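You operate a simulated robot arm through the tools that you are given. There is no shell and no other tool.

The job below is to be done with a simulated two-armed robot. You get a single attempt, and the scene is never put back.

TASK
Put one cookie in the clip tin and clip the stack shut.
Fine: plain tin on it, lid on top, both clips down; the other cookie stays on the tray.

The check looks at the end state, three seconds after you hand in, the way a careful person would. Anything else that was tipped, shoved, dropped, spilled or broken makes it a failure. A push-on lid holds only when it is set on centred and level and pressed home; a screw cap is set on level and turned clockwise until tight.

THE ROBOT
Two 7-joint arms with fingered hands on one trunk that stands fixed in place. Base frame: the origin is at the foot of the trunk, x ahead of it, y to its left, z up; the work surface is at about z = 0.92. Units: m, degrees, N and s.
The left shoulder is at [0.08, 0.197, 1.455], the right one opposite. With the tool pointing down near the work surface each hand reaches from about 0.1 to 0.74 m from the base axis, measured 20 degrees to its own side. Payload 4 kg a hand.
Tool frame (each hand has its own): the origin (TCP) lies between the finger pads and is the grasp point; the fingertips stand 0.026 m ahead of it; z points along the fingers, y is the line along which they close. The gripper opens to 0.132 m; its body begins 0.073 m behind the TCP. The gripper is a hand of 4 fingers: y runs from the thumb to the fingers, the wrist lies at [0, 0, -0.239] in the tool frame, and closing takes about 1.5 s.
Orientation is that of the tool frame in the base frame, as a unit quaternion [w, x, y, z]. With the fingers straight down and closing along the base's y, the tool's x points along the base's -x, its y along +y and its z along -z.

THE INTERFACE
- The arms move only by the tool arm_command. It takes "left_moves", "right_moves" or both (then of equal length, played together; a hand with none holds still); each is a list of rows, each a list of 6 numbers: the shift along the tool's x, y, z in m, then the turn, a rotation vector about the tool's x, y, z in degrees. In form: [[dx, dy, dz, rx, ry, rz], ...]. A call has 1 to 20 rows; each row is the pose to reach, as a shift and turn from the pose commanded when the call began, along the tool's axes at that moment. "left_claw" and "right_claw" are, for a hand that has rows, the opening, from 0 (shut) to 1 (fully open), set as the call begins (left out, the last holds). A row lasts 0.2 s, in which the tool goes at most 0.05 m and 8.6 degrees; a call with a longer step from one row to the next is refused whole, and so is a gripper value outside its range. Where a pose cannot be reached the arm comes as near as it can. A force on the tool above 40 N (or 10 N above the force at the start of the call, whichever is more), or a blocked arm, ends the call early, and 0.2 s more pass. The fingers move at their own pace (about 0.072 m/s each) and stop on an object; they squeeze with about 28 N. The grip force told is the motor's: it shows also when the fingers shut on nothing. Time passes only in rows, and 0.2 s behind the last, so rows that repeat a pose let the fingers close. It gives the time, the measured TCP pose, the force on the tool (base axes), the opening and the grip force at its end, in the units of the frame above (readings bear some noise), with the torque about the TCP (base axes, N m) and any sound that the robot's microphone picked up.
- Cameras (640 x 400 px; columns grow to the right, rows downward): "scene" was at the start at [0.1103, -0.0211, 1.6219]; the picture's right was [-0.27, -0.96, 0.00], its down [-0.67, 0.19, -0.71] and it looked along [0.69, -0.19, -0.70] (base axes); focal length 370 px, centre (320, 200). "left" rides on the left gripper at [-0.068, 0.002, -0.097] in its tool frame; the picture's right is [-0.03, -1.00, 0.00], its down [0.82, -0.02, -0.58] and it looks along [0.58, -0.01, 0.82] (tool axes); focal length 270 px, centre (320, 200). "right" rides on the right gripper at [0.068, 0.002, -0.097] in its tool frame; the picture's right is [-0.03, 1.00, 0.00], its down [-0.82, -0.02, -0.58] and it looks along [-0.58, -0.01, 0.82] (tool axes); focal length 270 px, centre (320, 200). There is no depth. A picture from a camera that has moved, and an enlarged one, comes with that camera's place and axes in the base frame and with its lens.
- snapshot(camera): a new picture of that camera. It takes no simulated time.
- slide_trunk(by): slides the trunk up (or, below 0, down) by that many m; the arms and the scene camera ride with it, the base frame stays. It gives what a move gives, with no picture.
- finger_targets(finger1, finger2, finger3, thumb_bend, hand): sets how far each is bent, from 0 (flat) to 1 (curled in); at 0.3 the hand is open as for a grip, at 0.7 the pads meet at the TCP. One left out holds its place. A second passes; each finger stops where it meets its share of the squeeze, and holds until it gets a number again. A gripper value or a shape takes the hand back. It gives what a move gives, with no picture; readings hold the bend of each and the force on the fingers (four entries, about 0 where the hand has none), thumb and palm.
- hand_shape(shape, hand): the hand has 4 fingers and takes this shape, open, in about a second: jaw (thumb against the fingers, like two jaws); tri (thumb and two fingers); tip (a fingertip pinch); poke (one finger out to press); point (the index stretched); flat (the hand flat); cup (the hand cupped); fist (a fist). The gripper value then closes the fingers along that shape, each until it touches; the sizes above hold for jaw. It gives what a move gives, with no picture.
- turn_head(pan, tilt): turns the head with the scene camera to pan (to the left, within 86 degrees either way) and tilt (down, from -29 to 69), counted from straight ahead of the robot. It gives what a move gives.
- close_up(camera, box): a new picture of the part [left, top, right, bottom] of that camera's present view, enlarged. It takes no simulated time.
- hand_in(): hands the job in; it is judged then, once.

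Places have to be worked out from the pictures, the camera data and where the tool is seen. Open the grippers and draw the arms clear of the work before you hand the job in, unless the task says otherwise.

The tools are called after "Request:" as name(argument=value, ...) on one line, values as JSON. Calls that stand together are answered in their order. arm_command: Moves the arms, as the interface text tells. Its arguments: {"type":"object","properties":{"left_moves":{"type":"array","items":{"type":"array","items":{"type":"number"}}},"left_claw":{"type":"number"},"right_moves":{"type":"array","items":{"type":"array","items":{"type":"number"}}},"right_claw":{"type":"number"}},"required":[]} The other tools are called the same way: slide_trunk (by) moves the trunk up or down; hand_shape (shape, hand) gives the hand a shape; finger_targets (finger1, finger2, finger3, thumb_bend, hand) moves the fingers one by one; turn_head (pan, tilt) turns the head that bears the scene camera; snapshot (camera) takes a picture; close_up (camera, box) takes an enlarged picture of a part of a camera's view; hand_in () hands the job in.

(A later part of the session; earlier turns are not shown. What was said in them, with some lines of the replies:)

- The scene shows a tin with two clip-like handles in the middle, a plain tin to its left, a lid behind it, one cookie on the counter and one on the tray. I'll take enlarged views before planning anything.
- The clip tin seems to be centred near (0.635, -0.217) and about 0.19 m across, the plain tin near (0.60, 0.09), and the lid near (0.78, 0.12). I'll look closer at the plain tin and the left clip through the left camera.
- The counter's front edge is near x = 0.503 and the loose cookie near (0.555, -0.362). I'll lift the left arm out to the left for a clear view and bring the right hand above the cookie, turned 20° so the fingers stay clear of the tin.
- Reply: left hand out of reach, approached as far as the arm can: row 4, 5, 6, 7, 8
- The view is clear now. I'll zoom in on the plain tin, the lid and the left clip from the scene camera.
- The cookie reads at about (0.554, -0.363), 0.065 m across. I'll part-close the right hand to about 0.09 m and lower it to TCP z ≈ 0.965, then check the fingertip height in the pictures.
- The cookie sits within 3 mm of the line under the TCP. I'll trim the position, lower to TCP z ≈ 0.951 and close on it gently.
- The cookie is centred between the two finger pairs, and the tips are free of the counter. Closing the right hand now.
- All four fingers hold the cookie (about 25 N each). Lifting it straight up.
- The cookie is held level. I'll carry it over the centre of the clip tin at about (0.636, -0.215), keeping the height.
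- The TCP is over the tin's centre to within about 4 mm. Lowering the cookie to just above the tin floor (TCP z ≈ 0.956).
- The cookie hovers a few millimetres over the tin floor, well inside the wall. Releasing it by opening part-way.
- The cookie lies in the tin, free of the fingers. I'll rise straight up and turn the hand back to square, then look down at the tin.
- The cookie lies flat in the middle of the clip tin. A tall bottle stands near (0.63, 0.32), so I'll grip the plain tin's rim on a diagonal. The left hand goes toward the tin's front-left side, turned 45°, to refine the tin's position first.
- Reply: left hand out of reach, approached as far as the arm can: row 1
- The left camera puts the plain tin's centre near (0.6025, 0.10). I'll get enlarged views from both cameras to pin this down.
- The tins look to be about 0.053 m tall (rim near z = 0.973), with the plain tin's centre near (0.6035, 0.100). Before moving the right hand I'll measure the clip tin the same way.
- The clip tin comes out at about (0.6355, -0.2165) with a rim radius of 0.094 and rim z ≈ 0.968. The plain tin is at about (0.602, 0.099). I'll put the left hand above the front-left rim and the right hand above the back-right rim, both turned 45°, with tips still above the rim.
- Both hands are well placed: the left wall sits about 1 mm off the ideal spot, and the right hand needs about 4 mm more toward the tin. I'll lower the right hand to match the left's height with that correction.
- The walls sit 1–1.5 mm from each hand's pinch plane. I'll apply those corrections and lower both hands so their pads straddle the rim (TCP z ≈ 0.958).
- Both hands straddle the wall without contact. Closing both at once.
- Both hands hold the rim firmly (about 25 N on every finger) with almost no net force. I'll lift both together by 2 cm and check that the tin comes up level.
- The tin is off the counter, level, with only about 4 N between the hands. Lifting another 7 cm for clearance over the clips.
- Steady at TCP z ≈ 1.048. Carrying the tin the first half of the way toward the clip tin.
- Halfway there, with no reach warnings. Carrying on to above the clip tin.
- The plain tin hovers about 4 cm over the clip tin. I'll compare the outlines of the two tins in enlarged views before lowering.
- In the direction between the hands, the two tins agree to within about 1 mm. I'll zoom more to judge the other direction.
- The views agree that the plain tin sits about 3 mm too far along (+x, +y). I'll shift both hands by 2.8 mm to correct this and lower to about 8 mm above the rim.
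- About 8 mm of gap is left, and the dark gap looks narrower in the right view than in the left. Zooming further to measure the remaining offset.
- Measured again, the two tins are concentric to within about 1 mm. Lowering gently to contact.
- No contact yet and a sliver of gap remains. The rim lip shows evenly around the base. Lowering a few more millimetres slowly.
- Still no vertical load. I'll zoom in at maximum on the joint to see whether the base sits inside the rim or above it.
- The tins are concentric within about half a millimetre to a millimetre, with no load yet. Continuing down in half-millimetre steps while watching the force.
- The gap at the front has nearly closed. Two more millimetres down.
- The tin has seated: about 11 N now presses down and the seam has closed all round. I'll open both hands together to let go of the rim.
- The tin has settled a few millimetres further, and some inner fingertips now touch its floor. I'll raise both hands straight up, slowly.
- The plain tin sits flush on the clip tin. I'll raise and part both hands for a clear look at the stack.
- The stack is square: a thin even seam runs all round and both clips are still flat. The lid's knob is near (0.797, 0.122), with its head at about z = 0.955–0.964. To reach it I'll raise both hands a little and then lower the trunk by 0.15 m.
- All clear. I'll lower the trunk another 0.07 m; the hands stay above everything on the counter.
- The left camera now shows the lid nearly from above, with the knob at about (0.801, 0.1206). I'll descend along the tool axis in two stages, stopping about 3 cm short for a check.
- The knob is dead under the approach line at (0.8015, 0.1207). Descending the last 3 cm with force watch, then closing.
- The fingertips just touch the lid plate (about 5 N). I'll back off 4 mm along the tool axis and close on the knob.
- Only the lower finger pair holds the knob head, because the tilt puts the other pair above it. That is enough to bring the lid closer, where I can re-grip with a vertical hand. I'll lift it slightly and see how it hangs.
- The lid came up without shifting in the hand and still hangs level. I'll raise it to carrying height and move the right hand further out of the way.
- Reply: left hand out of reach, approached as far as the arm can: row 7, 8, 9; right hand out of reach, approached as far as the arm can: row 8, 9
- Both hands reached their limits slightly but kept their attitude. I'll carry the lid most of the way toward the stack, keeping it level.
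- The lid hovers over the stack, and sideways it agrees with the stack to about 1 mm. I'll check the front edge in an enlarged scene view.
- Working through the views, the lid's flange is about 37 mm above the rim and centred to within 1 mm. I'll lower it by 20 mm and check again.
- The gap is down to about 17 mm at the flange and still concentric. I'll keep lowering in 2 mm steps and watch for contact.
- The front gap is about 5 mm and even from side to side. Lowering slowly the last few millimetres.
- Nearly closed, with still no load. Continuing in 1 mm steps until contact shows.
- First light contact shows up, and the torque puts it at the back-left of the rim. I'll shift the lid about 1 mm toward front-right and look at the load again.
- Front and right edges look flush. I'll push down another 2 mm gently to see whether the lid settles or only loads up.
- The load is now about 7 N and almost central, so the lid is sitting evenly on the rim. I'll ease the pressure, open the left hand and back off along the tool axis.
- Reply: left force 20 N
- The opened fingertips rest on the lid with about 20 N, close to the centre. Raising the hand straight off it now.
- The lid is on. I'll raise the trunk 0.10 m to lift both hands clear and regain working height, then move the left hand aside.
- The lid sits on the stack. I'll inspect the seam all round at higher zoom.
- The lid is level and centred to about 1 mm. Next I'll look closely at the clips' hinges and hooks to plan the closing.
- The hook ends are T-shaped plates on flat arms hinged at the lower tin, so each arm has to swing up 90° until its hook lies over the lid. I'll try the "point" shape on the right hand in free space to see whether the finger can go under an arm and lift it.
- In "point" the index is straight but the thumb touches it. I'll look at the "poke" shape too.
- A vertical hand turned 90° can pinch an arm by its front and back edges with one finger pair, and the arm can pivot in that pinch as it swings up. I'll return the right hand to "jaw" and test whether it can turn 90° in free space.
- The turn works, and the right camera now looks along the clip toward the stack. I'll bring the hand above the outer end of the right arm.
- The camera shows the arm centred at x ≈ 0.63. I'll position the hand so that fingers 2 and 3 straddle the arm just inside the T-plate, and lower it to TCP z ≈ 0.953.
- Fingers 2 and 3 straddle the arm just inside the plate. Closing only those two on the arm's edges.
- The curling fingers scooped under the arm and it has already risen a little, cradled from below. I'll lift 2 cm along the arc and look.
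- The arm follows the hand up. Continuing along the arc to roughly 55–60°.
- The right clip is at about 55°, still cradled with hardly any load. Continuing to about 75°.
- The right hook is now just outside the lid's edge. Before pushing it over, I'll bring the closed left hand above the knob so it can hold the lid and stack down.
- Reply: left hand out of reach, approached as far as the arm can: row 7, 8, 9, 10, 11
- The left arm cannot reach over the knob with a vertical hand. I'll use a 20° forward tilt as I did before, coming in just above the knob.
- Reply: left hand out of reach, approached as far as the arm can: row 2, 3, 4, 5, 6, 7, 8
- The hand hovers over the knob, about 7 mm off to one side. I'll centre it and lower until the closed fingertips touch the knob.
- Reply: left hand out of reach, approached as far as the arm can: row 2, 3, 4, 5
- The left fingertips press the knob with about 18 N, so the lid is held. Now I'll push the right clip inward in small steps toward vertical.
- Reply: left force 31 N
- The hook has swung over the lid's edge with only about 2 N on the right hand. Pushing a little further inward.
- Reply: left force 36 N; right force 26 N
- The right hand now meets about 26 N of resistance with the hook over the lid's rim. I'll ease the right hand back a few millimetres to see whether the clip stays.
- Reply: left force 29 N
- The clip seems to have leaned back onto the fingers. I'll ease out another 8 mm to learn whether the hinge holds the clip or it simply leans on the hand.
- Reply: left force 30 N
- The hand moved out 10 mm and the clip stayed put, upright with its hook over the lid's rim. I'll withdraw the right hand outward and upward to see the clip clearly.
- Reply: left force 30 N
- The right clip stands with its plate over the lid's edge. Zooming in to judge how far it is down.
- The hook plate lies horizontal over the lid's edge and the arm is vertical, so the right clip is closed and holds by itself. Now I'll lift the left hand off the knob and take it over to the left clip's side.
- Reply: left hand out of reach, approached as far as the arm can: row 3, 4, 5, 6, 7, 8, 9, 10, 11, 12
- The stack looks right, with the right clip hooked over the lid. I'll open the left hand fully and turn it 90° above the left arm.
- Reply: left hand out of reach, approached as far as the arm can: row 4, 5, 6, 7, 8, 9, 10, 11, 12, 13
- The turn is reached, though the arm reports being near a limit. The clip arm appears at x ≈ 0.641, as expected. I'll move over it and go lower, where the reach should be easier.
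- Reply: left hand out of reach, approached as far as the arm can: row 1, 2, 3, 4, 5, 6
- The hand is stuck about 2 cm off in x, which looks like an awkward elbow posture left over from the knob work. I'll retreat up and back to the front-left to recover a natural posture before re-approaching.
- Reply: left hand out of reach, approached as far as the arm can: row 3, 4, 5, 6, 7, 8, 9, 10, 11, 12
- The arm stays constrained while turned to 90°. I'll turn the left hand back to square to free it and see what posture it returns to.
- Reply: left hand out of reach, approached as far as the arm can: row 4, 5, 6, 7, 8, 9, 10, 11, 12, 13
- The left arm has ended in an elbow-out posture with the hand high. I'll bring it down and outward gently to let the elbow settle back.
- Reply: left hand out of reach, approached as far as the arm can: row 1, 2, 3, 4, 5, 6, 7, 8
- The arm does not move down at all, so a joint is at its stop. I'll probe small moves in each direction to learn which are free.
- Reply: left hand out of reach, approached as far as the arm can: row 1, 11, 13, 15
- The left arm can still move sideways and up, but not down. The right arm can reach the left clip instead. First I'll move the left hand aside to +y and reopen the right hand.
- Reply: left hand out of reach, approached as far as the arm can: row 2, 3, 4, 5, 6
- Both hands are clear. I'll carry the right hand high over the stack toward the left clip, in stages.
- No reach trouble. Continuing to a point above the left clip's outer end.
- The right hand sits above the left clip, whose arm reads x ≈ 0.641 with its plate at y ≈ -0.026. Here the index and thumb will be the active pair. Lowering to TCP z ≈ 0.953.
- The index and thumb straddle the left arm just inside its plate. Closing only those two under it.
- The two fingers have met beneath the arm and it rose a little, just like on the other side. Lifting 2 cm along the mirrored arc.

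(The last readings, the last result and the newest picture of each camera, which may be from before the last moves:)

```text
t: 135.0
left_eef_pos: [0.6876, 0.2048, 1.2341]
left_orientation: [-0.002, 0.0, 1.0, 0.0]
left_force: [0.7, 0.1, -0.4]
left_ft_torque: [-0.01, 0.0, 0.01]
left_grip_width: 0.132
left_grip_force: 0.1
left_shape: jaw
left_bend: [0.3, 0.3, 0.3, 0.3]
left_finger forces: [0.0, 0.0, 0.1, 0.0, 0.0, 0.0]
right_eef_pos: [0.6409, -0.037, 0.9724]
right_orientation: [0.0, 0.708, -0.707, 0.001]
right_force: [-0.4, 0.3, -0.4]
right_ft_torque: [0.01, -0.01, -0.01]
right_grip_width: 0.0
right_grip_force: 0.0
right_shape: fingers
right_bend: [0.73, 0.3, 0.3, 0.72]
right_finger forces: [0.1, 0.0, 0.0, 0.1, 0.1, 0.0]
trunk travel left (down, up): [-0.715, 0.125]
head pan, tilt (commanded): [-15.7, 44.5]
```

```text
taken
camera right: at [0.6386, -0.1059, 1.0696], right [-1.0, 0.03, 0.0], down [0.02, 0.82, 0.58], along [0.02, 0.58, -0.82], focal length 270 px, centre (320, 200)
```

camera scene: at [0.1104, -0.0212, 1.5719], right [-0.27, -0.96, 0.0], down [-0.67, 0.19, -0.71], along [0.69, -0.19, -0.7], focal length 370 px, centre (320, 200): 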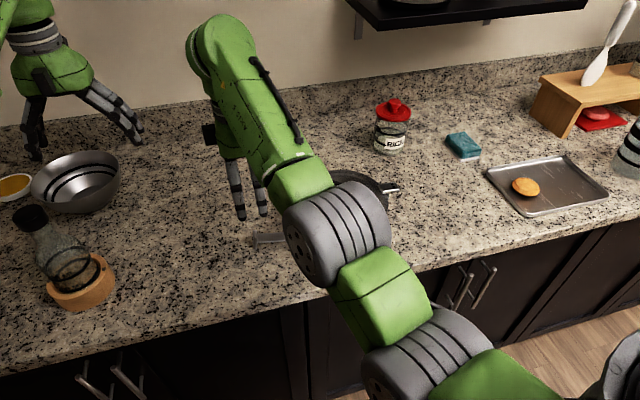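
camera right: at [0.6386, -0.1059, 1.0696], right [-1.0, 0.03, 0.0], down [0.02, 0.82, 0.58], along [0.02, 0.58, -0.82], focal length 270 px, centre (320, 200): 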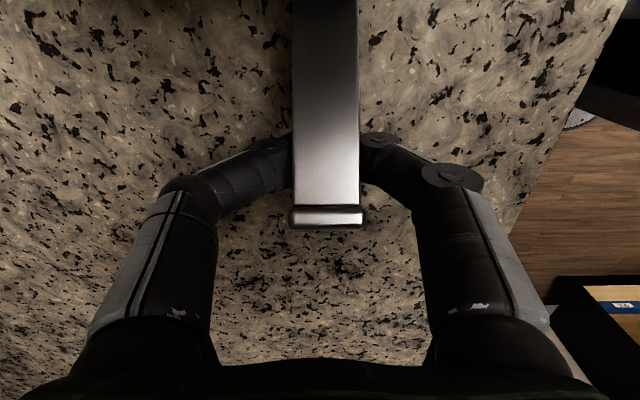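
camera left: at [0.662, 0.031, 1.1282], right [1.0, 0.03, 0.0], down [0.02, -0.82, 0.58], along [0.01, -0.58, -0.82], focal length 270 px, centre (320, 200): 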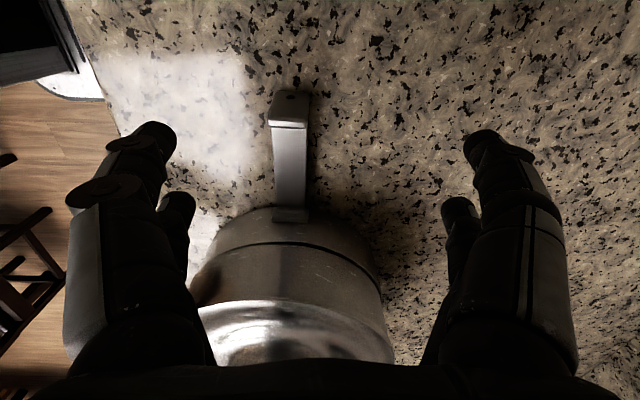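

It follows well. Continuing to about 55°.

Request:
arm_command(right_moves=[[0.0015, 0, -0.0042, 0, 0, 0], [0.0034, 0, -0.0084, 0, 0, 0], [0.0053, 0, -0.0125, 0, 0, 0], [0.0072, 0, -0.0165, 0, 0, 0], [0.01, 0, -0.0202, 0, 0, 0], [0.0128, 0, -0.0238, 0, 0, 0], [0.0156, 0, -0.0272, 0, 0, 0], [0.0184, 0, -0.0305, 0, 0, 0], [0.0184, 0, -0.0305, 0, 0, 0]])

Request:
snapshot(camera="right")

Request:
close_up(camera="scene", box=[220, 130, 400, 270])

```text
t: 137.0
left_eef_pos: [0.6885, 0.2056, 1.2338]
left_orientation: [-0.002, 0.0, 1.0, 0.0]
left_force: [0.5, -0.9, -0.1]
left_ft_torque: [0.0, 0.0, 0.03]
left_grip_width: 0.1322
left_grip_force: 0.1
left_shape: jaw
left_bend: [0.3, 0.3, 0.3, 0.3]
left_finger forces: [0.0, 0.0, 0.1, 0.0, 0.1, 0.0]
right_eef_pos: [0.6401, -0.0551, 1.004]
right_orientation: [0.0, 0.708, -0.706, 0.003]
right_force: [-0.5, 0.4, -0.7]
right_ft_torque: [-0.01, -0.01, -0.03]
right_grip_width: 0.0
right_grip_force: 0.0
right_shape: fingers
right_bend: [0.73, 0.3, 0.3, 0.72]
right_finger forces: [0.1, 0.1, 0.0, 0.0, 0.1, 0.0]
trunk travel left (down, up): [-0.715, 0.125]
head pan, tilt (commanded): [-15.7, 44.5]
```

```text
taken
camera right: at [0.6385, -0.1241, 1.1001], right [-1.0, 0.03, 0.0], down [0.02, 0.82, 0.58], along [0.02, 0.58, -0.82], focal length 270 px, centre (320, 200)
```

right: 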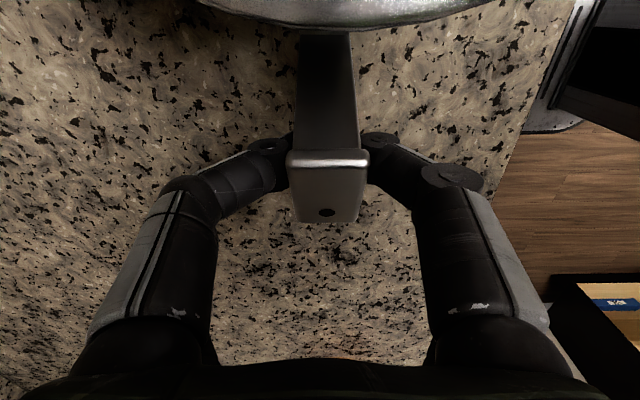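

```text
2.86 times, centred on (310, 200) of scene
camera zoom: at [0.1104, -0.0209, 1.5719], right [-0.27, -0.96, 0.0], down [-0.67, 0.19, -0.71], along [0.69, -0.19, -0.7], focal length 1056 px, centre (349, 200)
```

zoom: 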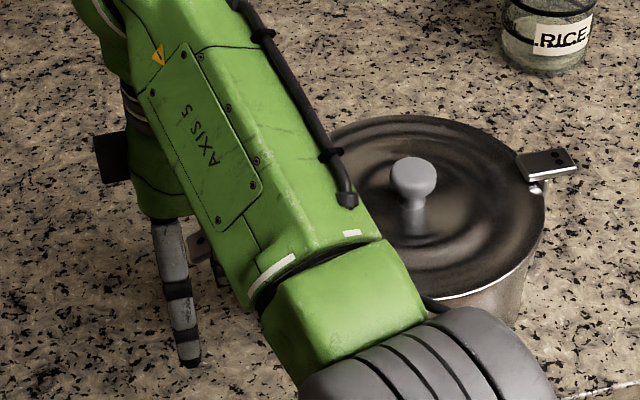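

The left arm is at about 60°, and the right clip is still standing. Continuing to about 75–80°.

Request:
arm_command(right_moves=[[0.0028, 0, -0.0024, 0, 0, 0], [0.0058, 0, -0.0048, 0, 0, 0], [0.0088, 0, -0.007, 0, 0, 0], [0.0118, 0, -0.009, 0, 0, 0], [0.0148, 0, -0.0108, 0, 0, 0], [0.0175, 0, -0.012, 0, 0, 0], [0.0199, 0, -0.013, 0, 0, 0], [0.0199, 0, -0.013, 0, 0, 0]])

Request:
snapshot(camera="right")

Request:
close_up(camera="scene", box=[220, 130, 400, 270])

```text
t: 138.8
left_eef_pos: [0.6877, 0.2047, 1.2338]
left_orientation: [-0.002, 0.0, 1.0, 0.0]
left_force: [0.1, -0.1, -0.1]
left_ft_torque: [-0.01, 0.0, -0.03]
left_grip_width: 0.1319
left_grip_force: 0.1
left_shape: jaw
left_bend: [0.3, 0.3, 0.3, 0.3]
left_finger forces: [0.0, 0.0, 0.0, 0.0, 0.0, 0.0]
right_eef_pos: [0.6408, -0.0759, 1.0167]
right_orientation: [-0.001, 0.707, -0.707, 0.002]
right_force: [-0.8, -0.4, 0.2]
right_ft_torque: [-0.03, 0.01, -0.04]
right_grip_width: 0.0
right_grip_force: 0.1
right_shape: fingers
right_bend: [0.73, 0.3, 0.3, 0.72]
right_finger forces: [0.0, 0.0, 0.0, 0.1, 0.1, 0.0]
trunk travel left (down, up): [-0.715, 0.125]
head pan, tilt (commanded): [-15.7, 44.5]
```

```text
taken
camera right: at [0.6386, -0.1439, 1.1136], right [-1.0, 0.03, 0.0], down [0.02, 0.82, 0.58], along [0.02, 0.58, -0.82], focal length 270 px, centre (320, 200)
```

right: 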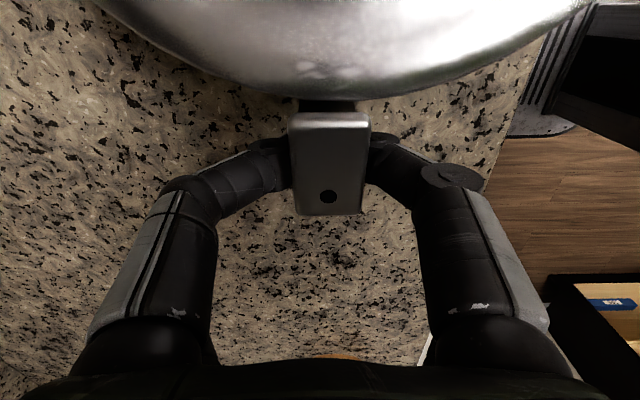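

```text
2.86 times, centred on (310, 200) of scene
camera zoom: at [0.1104, -0.021, 1.5719], right [-0.27, -0.96, 0.0], down [-0.67, 0.19, -0.71], along [0.69, -0.19, -0.7], focal length 1056 px, centre (349, 200)
```

zoom: 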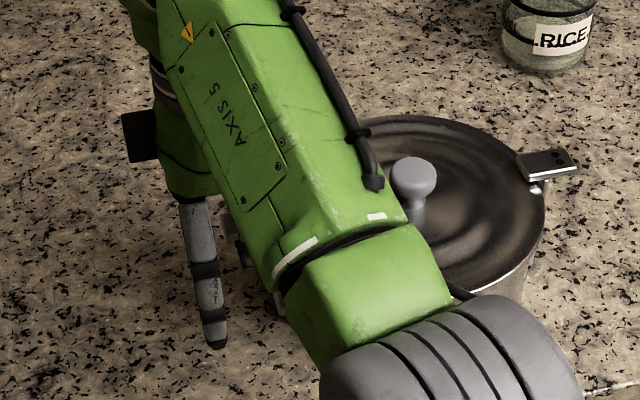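

The hook's inner end is about to pass over the lid's edge. Continuing 9 mm inward with a slight rise, as on the right side.

Request:
arm_command(right_moves=[[0.002, 0, -0.001, 0, 0, 0], [0.004, 0, -0.002, 0, 0, 0], [0.006, 0, -0.003, 0, 0, 0], [0.008, 0, -0.004, 0, 0, 0], [0.0095, 0, -0.005, 0, 0, 0], [0.0095, 0, -0.005, 0, 0, 0]])

Request:
snapshot(camera="right")

Request:
close_up(camera="right", box=[240, 60, 420, 240])

```text
t: 140.2
left_eef_pos: [0.6883, 0.2047, 1.2332]
left_orientation: [-0.001, 0.0, 1.0, 0.0]
left_force: [0.6, -0.4, 0.6]
left_ft_torque: [0.01, -0.03, -0.01]
left_grip_width: 0.1321
left_grip_force: 0.0
left_shape: jaw
left_bend: [0.3, 0.3, 0.3, 0.3]
left_finger forces: [0.0, 0.0, 0.1, 0.0, 0.0, 0.0]
right_eef_pos: [0.6393, -0.0832, 1.0219]
right_orientation: [0.0, 0.707, -0.707, 0.001]
right_force: [0.5, 1.0, 0.1]
right_ft_torque: [0.03, -0.01, -0.01]
right_grip_width: 0.0001
right_grip_force: 0.0
right_shape: fingers
right_bend: [0.73, 0.3, 0.3, 0.72]
right_finger forces: [0.0, 0.0, 0.0, 0.0, 0.1, 0.0]
trunk travel left (down, up): [-0.715, 0.125]
head pan, tilt (commanded): [-15.7, 44.5]
```

```text
taken
camera right: at [0.638, -0.1531, 1.1184], right [-1.0, 0.03, 0.0], down [0.02, 0.82, 0.58], along [0.02, 0.58, -0.82], focal length 270 px, centre (320, 200)
```

right: 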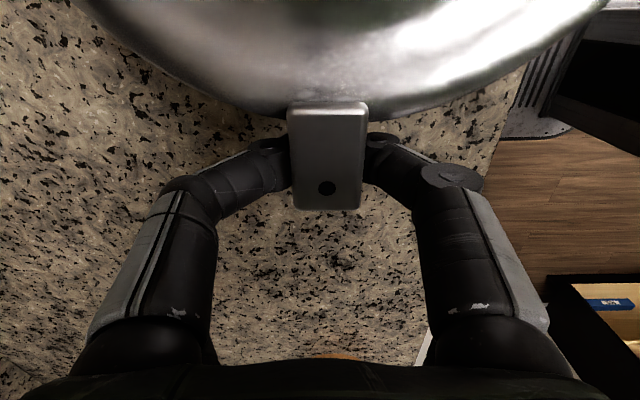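

```text
2.22 times, centred on (330, 150) of right
camera zoom: at [0.638, -0.1531, 1.1184], right [-1.0, 0.03, 0.0], down [0.02, 0.82, 0.58], along [0.02, 0.58, -0.82], focal length 601 px, centre (298, 311)
```

zoom: 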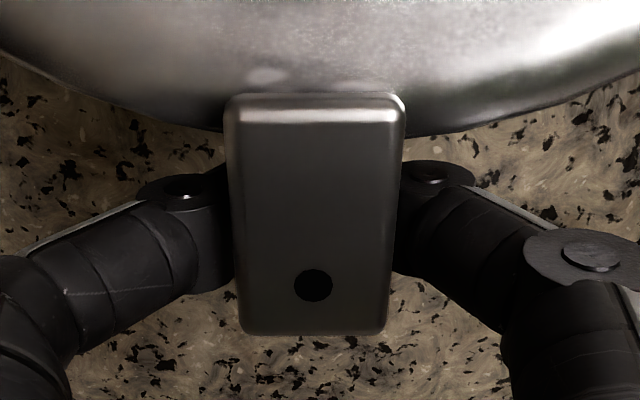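

The plate now spans y ≈ -0.131 to -0.090, which mirrors the closed right clip. I'll push in 2 mm more to make sure it is fully closed.

Request:
arm_command(right_moves=[[0.001, 0, 0, 0, 0, 0], [0.002, 0, 0, 0, 0, 0], [0.003, 0, 0, 0, 0, 0], [0.003, 0, 0, 0, 0, 0]])

Request:
close_up(camera="right", box=[240, 60, 420, 240])

Request:
close_up(camera="scene", box=[280, 140, 430, 270])

```text
t: 141.2
left_eef_pos: [0.6881, 0.2057, 1.2328]
left_orientation: [-0.002, 0.0, 1.0, 0.0]
left_force: [-0.8, 0.6, -0.2]
left_ft_torque: [-0.01, 0.01, -0.01]
left_grip_width: 0.1319
left_grip_force: 0.1
left_shape: jaw
left_bend: [0.3, 0.3, 0.3, 0.3]
left_finger forces: [0.0, 0.0, 0.0, 0.0, 0.1, 0.0]
right_eef_pos: [0.6402, -0.0872, 1.0208]
right_orientation: [0.0, 0.707, -0.707, 0.002]
right_force: [-0.4, 2.3, 0.7]
right_ft_torque: [0.03, 0.01, -0.03]
right_grip_width: 0.0
right_grip_force: 0.0
right_shape: fingers
right_bend: [0.73, 0.3, 0.3, 0.72]
right_finger forces: [0.0, 0.0, 0.0, 0.1, 0.0, 0.1]
trunk travel left (down, up): [-0.715, 0.125]
head pan, tilt (commanded): [-15.7, 44.5]
```

```text
2.22 times, centred on (330, 150) of right
camera zoom: at [0.6382, -0.156, 1.1186], right [-1.0, 0.03, 0.0], down [0.02, 0.82, 0.58], along [0.02, 0.58, -0.82], focal length 601 px, centre (298, 311)
```

zoom: 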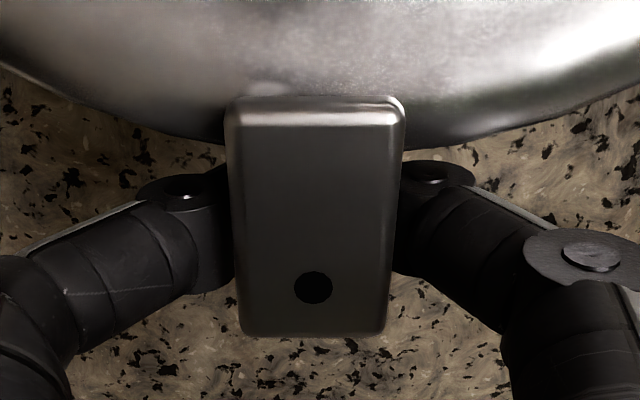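

```text
3.08 times, centred on (355, 205) of scene
camera zoom: at [0.1104, -0.0201, 1.5719], right [-0.27, -0.96, 0.0], down [-0.67, 0.19, -0.71], along [0.69, -0.19, -0.7], focal length 1137 px, centre (212, 185)
```

zoom: 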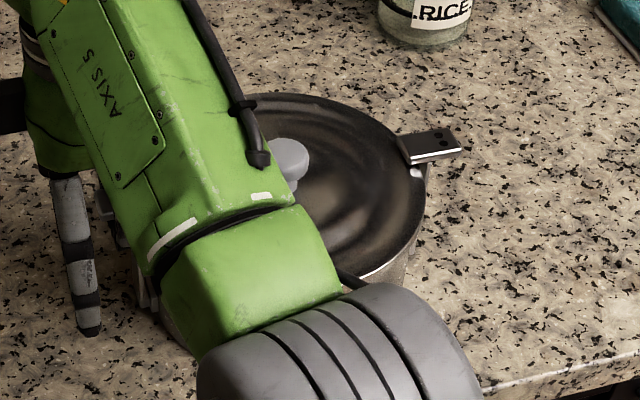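

Light resistance of about 2 N and the plate is in its closed position. I'll back the right hand off outward and check that the left clip stays.

Request:
arm_command(right_moves=[[-0.004, 0, 0, 0, 0, 0], [-0.008, 0, 0, 0, 0, 0], [-0.012, 0, 0, 0, 0, 0], [-0.012, 0, 0, 0, 0, 0]])

Request:
close_up(camera="right", box=[240, 40, 420, 220])

```text
t: 142.2
left_eef_pos: [0.6885, 0.2046, 1.233]
left_orientation: [-0.001, 0.001, 1.0, -0.001]
left_force: [0.7, 0.6, -0.8]
left_ft_torque: [0.0, 0.01, 0.0]
left_grip_width: 0.1322
left_grip_force: 0.0
left_shape: jaw
left_bend: [0.3, 0.3, 0.3, 0.3]
left_finger forces: [0.0, 0.0, 0.1, 0.0, 0.0, 0.0]
right_eef_pos: [0.6401, -0.0754, 1.0219]
right_orientation: [0.0, -0.707, 0.707, -0.002]
right_force: [-0.1, -0.7, 0.2]
right_ft_torque: [0.0, 0.0, 0.01]
right_grip_width: 0.0
right_grip_force: 0.1
right_shape: fingers
right_bend: [0.73, 0.3, 0.3, 0.72]
right_finger forces: [0.0, 0.0, 0.0, 0.0, 0.0, 0.0]
trunk travel left (down, up): [-0.715, 0.125]
head pan, tilt (commanded): [-15.7, 44.5]
```

```text
2.22 times, centred on (330, 130) of right
camera zoom: at [0.6383, -0.1448, 1.1188], right [-1.0, 0.03, 0.0], down [0.02, 0.82, 0.58], along [0.02, 0.58, -0.82], focal length 601 px, centre (298, 356)
```

zoom: 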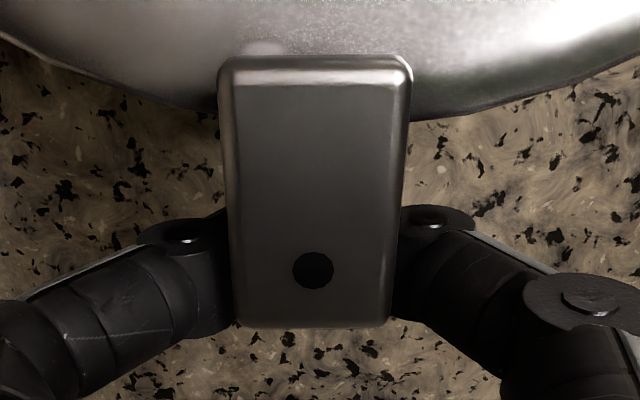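

The left clip stays put with its plate over the lid. Now I'll withdraw the right hand outward and then up.

Request:
arm_command(right_moves=[[-0.012, 0, 0, 0, 0, 0], [-0.027, 0, 0, 0, 0, 0], [-0.045, 0, 0, 0, 0, 0], [-0.06, 0, -0.005, 0, 0, 0], [-0.065, 0, -0.02, 0, 0, 0], [-0.065, 0, -0.045, 0, 0, 0], [-0.065, 0, -0.07, 0, 0, 0], [-0.065, 0, -0.095, 0, 0, 0], [-0.065, 0, -0.11, 0, 0, 0]])

Request:
snapshot(camera="scene")

Request:
snapshot(camera="right")

```text
t: 144.2
left_eef_pos: [0.6877, 0.2049, 1.2335]
left_orientation: [-0.002, -0.001, 1.0, 0.0]
left_force: [-0.7, -0.9, 0.2]
left_ft_torque: [-0.01, -0.04, -0.03]
left_grip_width: 0.1319
left_grip_force: 0.1
left_shape: jaw
left_bend: [0.3, 0.3, 0.3, 0.3]
left_finger forces: [0.0, 0.1, 0.1, 0.0, 0.0, 0.1]
right_eef_pos: [0.6397, -0.0114, 1.1324]
right_orientation: [-0.001, 0.707, -0.707, 0.001]
right_force: [0.8, -0.4, -0.1]
right_ft_torque: [0.03, 0.0, -0.01]
right_grip_width: 0.0
right_grip_force: 0.0
right_shape: fingers
right_bend: [0.73, 0.3, 0.3, 0.72]
right_finger forces: [0.1, 0.0, 0.0, 0.0, 0.1, 0.1]
trunk travel left (down, up): [-0.715, 0.125]
head pan, tilt (commanded): [-15.7, 44.5]
```

```text
taken
camera scene: at [0.1101, -0.021, 1.5719], right [-0.27, -0.96, 0.0], down [-0.67, 0.19, -0.71], along [0.69, -0.19, -0.7], focal length 370 px, centre (320, 200)
```

scene: 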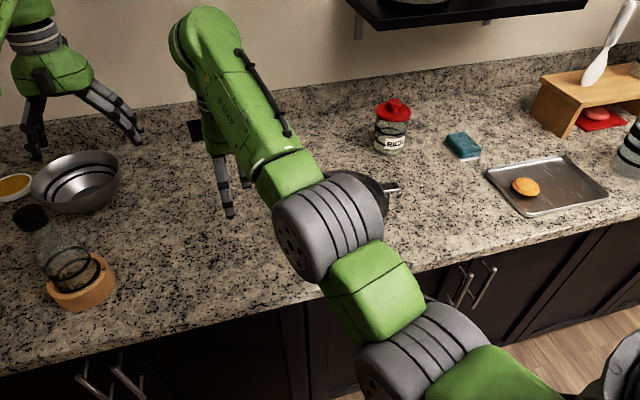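

```text
taken
camera right: at [0.6376, -0.0786, 1.2285], right [-1.0, 0.02, 0.0], down [0.02, 0.82, 0.58], along [0.02, 0.58, -0.82], focal length 270 px, centre (320, 200)
```

right: 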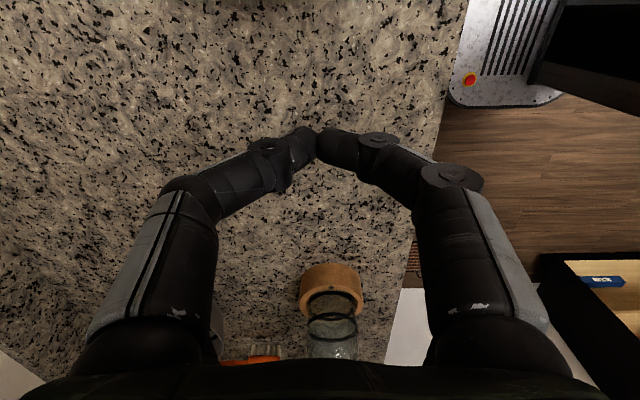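

Clear of the clip. I'll carry the right hand back over the stack at the same height to its own side.

Request:
arm_command(right_moves=[[0.02, 0, 0, 0, 0, 0], [0.045, 0, 0, 0, 0, 0], [0.07, 0.001, 0, 0, 0, 0], [0.095, 0.002, 0, 0, 0, 0], [0.12, 0.003, 0, 0, 0, 0], [0.145, 0.004, 0, 0, 0, 0], [0.17, 0.005, 0, 0, 0, 0], [0.195, 0.006, 0, 0, 0, 0], [0.22, 0.007, 0, 0, 0, 0], [0.245, 0.008, 0, 0, 0, 0], [0.27, 0.009, 0, 0, 0, 0], [0.295, 0.01, 0, 0, 0, 0], [0.32, 0.02, 0, 0, 0, 0], [0.345, 0.035, 0, 0, 0, 0], [0.37, 0.05, 0, 0, 0, 0], [0.395, 0.065, 0, 0, 0, 0], [0.42, 0.08, 0, 0, 0, 0], [0.44, 0.095, 0, 0, 0, 0], [0.455, 0.105, 0, 0, 0, 0]])

Request:
snapshot(camera="scene")

Request:
close_up(camera="scene", box=[250, 140, 420, 280])

Request:
snapshot(camera="right")

```text
t: 148.2
left_eef_pos: [0.6883, 0.2045, 1.2329]
left_orientation: [-0.002, 0.0, 1.0, 0.0]
left_force: [-1.0, -0.3, -0.5]
left_ft_torque: [-0.03, 0.0, 0.0]
left_grip_width: 0.1319
left_grip_force: 0.0
left_shape: jaw
left_bend: [0.3, 0.3, 0.3, 0.3]
left_finger forces: [0.0, 0.0, 0.0, 0.1, 0.1, 0.1]
right_eef_pos: [0.5336, -0.467, 1.1322]
right_orientation: [-0.001, 0.707, -0.707, 0.002]
right_force: [-0.6, -0.3, -0.1]
right_ft_torque: [-0.02, 0.02, -0.01]
right_grip_width: 0.0
right_grip_force: 0.0
right_shape: fingers
right_bend: [0.73, 0.3, 0.3, 0.72]
right_finger forces: [0.0, 0.0, 0.0, 0.0, 0.0, 0.0]
trunk travel left (down, up): [-0.715, 0.125]
head pan, tilt (commanded): [-15.7, 44.5]
```

```text
taken
camera scene: at [0.11, -0.0216, 1.572], right [-0.27, -0.96, 0.0], down [-0.67, 0.19, -0.71], along [0.69, -0.19, -0.7], focal length 370 px, centre (320, 200)
```

scene: 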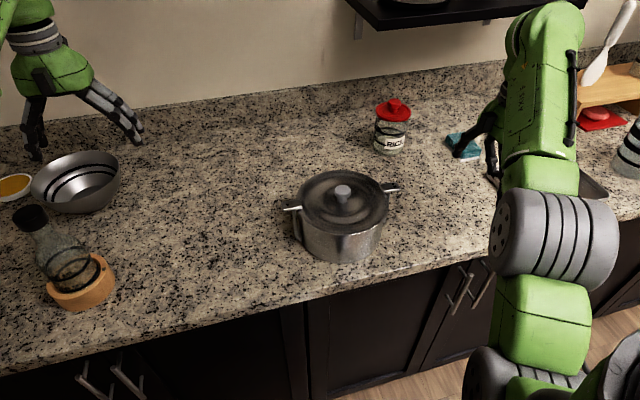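

```text
2.86 times, centred on (335, 210) of scene
camera zoom: at [0.11, -0.0216, 1.572], right [-0.27, -0.96, 0.0], down [-0.67, 0.19, -0.71], along [0.69, -0.19, -0.7], focal length 1056 px, centre (277, 171)
```

zoom: 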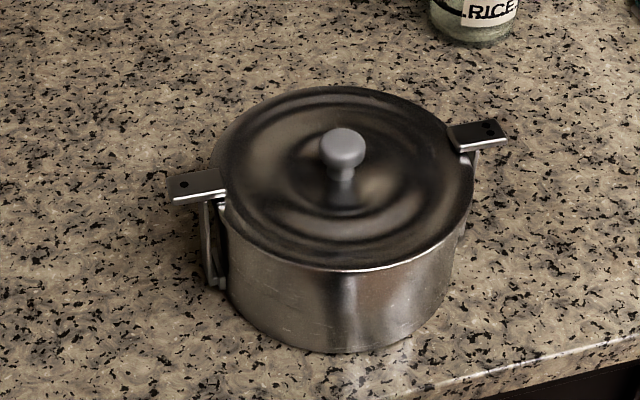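

```text
taken
camera right: at [0.5323, -0.5356, 1.2288], right [-1.0, 0.02, 0.0], down [0.02, 0.82, 0.58], along [0.02, 0.58, -0.82], focal length 270 px, centre (320, 200)
```

right: 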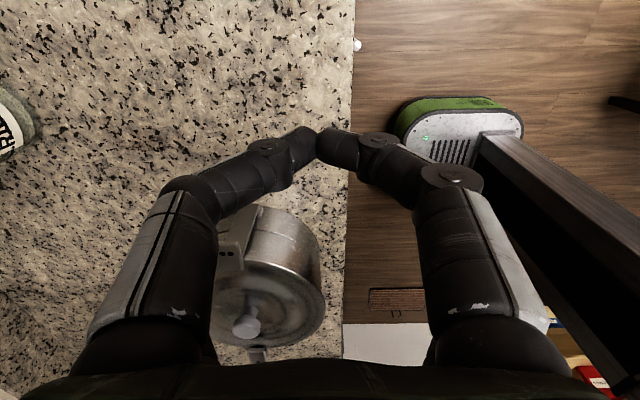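

Both clips now stand against the stack with their hooks at the lid. Zooming in on each to verify they really grip the lid's rim.

Request:
close_up(camera="scene", box=[285, 190, 335, 245])

Request:
close_up(camera="scene", box=[370, 170, 410, 225])

Request:
close_up(camera="right", box=[200, 190, 330, 370])

```text
7.27 times, centred on (310, 218) of scene
camera zoom: at [0.11, -0.0216, 1.572], right [-0.27, -0.96, 0.0], down [-0.67, 0.19, -0.71], along [0.69, -0.19, -0.7], focal length 2688 px, centre (393, 73)
```

zoom: 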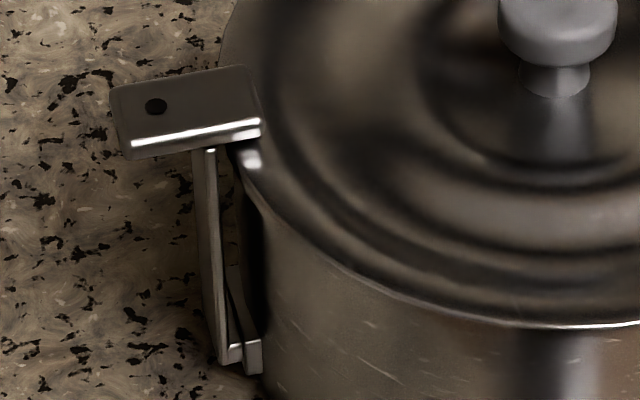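

```text
7.27 times, centred on (390, 198) of scene
camera zoom: at [0.11, -0.0216, 1.572], right [-0.27, -0.96, 0.0], down [-0.67, 0.19, -0.71], along [0.69, -0.19, -0.7], focal length 2688 px, centre (-189, 218)
```

zoom: 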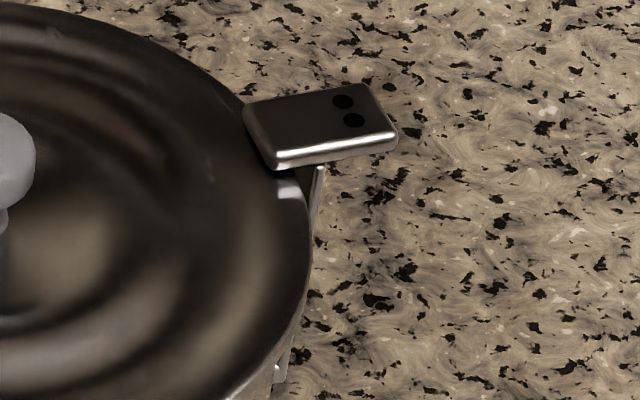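

```text
2.22 times, centred on (265, 280) of right
camera zoom: at [0.5323, -0.5356, 1.2288], right [-1.0, 0.02, 0.0], down [0.02, 0.82, 0.58], along [0.02, 0.58, -0.82], focal length 601 px, centre (442, 22)
```

zoom: 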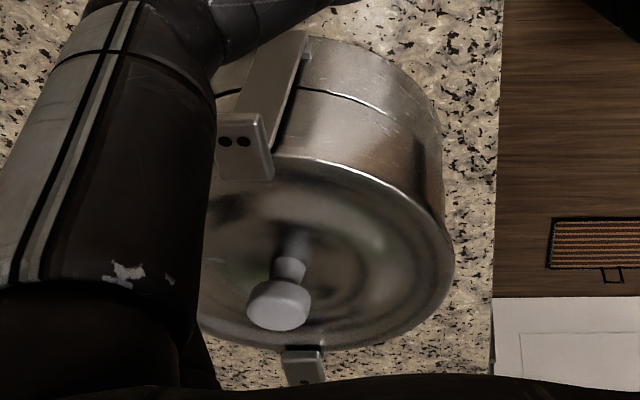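

The right arm is vertical to within a degree. I'll measure the left arm's lean more exactly with stronger zoom.

Request:
close_up(camera="scene", box=[290, 200, 325, 245])

Request:
close_up(camera="scene", box=[375, 180, 410, 235])

```text
8.89 times, centred on (308, 222) of scene
camera zoom: at [0.11, -0.0216, 1.572], right [-0.27, -0.96, 0.0], down [-0.67, 0.19, -0.71], along [0.69, -0.19, -0.7], focal length 3285 px, centre (431, 0)
```

zoom: 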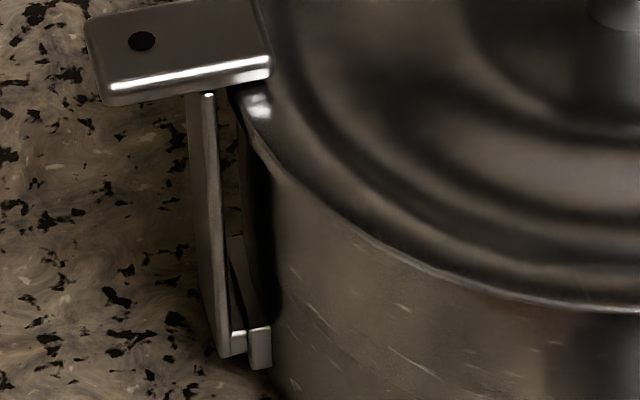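

```text
7.27 times, centred on (392, 208) of scene
camera zoom: at [0.11, -0.0216, 1.572], right [-0.27, -0.96, 0.0], down [-0.67, 0.19, -0.71], along [0.69, -0.19, -0.7], focal length 2688 px, centre (-207, 146)
```

zoom: 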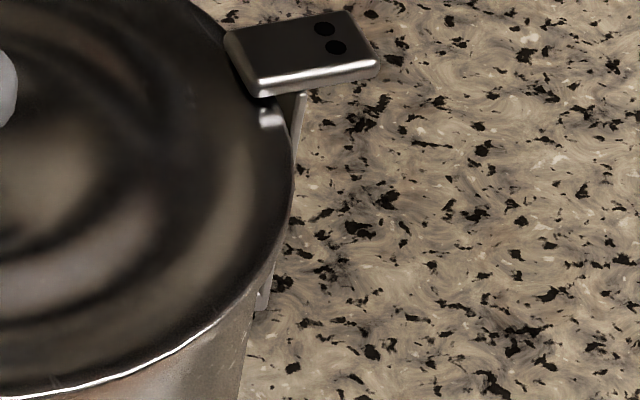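

Both arms stand vertical to within half a degree, with both hook plates level over the lid's rim. I'll open the right hand fully and take a last look around at everything.

Request:
hand_shape(shape="jaw", hand="right")

Request:
arm_command(right_moves=[[0, 0.01, -0.005, 0, 0, 8], [0, 0.02, -0.01, 0, 0, 16], [0, 0.03, -0.015, 0, 0, 24], [0, 0.03, -0.015, 0, 0, 32], [0, 0.03, -0.015, 0, 0, 40], [0, 0.03, -0.015, 0, 0, 48], [0, 0.03, -0.015, 0, 0, 56], [0, 0.03, -0.015, 0, 0, 64], [0, 0.03, -0.015, 0, 0, 72], [0, 0.03, -0.015, 0, 0, 80], [0, 0.03, -0.015, 0, 0, 88]])

Request:
snapshot(camera="scene")

Request:
snapshot(camera="right")

Request:
close_up(camera="scene", box=[260, 150, 420, 280])

```text
t: 149.1
left_eef_pos: [0.6888, 0.2051, 1.2334]
left_orientation: [-0.002, 0.0, 1.0, 0.0]
left_force: [-0.2, -1.0, -0.3]
left_ft_torque: [-0.01, 0.01, -0.04]
left_grip_width: 0.1321
left_grip_force: 0.0
left_shape: jaw
left_bend: [0.3, 0.3, 0.3, 0.3]
left_finger forces: [0.0, 0.1, 0.0, 0.1, 0.0, 0.0]
right_eef_pos: [0.5343, -0.4662, 1.1329]
right_orientation: [0.001, -0.707, 0.707, -0.002]
right_force: [0.2, -0.7, 0.3]
right_ft_torque: [-0.01, -0.02, 0.0]
right_grip_width: 0.132
right_grip_force: 0.1
right_shape: jaw
right_bend: [0.3, 0.3, 0.3, 0.3]
right_finger forces: [0.0, 0.1, 0.1, 0.0, 0.0, 0.0]
trunk travel left (down, up): [-0.715, 0.125]
head pan, tilt (commanded): [-15.7, 44.5]
```

```text
t: 151.5
left_eef_pos: [0.6882, 0.2051, 1.2332]
left_orientation: [-0.001, 0.0, 1.0, 0.0]
left_force: [0.3, 0.5, -0.2]
left_ft_torque: [0.02, -0.02, -0.03]
left_grip_width: 0.1319
left_grip_force: 0.0
left_shape: jaw
left_bend: [0.3, 0.3, 0.3, 0.3]
left_finger forces: [0.1, 0.0, 0.0, 0.1, 0.0, 0.0]
right_eef_pos: [0.5067, -0.4671, 1.1414]
right_orientation: [0.004, -0.017, 1.0, -0.002]
right_force: [-0.5, -0.7, -0.1]
right_ft_torque: [0.0, 0.0, -0.02]
right_grip_width: 0.1318
right_grip_force: 0.0
right_shape: jaw
right_bend: [0.3, 0.3, 0.3, 0.3]
right_finger forces: [0.0, 0.0, 0.0, 0.0, 0.1, 0.0]
right hand out of reach, approached as far as the arm can: row 3, 4, 5, 6, 7, 8, 9, 10, 11
trunk travel left (down, up): [-0.715, 0.125]
head pan, tilt (commanded): [-15.7, 44.5]
```

```text
taken
camera scene: at [0.1104, -0.0211, 1.5719], right [-0.27, -0.96, 0.0], down [-0.67, 0.19, -0.71], along [0.69, -0.19, -0.7], focal length 370 px, centre (320, 200)
```

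scene: 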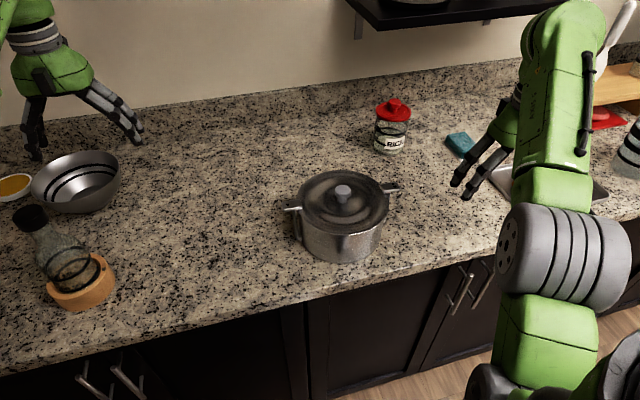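

```text
taken
camera right: at [0.4383, -0.4678, 1.2379], right [-0.01, 1.0, 0.0], down [0.81, 0.01, 0.58], along [0.58, 0.0, -0.81], focal length 270 px, centre (320, 200)
```

right: 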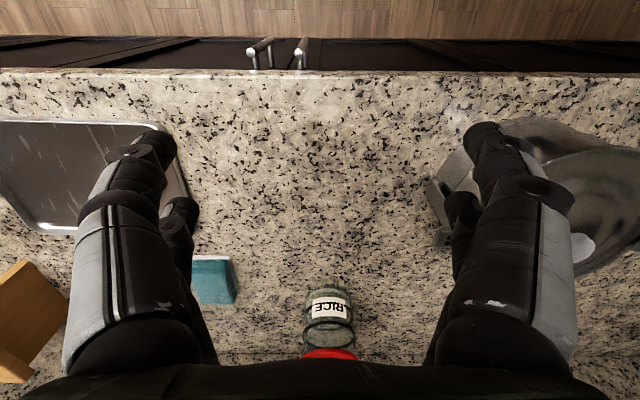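

```text
3.08 times, centred on (340, 215) of scene
camera zoom: at [0.1104, -0.0211, 1.5719], right [-0.27, -0.96, 0.0], down [-0.67, 0.19, -0.71], along [0.69, -0.19, -0.7], focal length 1137 px, centre (258, 154)
```

zoom: 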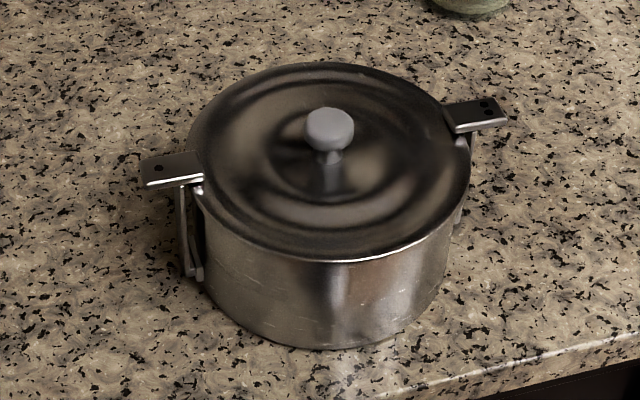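

The picture shows the finished stack: plain tin on the clip tin, lid on top and both clips up with hooks over the lid. The other cookie was still on the tray in the latest view that showed it. The rice jar, sponge, bottle and bowl look where they were. Both grippers are open and clear of the work, so I'm handing the job in.

Request:
hand_in()

```text
The job is handed in.
```

I finished the stack and handed the job in; I don't have the judge's result yet.

- **Cookie:** the loose cookie from the counter is in the clip tin. The other one was still on the tray the last time the cameras showed it, shortly before the end.
- **Stack:** the plain tin sits on the clip tin, concentric to about 1 mm. The lid is on top, level and centred to about 1 mm. I pressed it down with about 30 N.
- **Clips:** both clips are up against the stack, their arms vertical to within about a degree, with the hooks over the lid's rim. Each stayed put when I let go. I heard no click from either, so I can't say whether they latch or are only held by friction.

The left arm got stuck against a joint limit after I used it to hold the lid down, so I closed the left clip with the right hand. At hand-in the left hand was parked high above the bowl, and both grippers were open and clear of the stack. In the last pictures nothing else on the counter looked moved or tipped.
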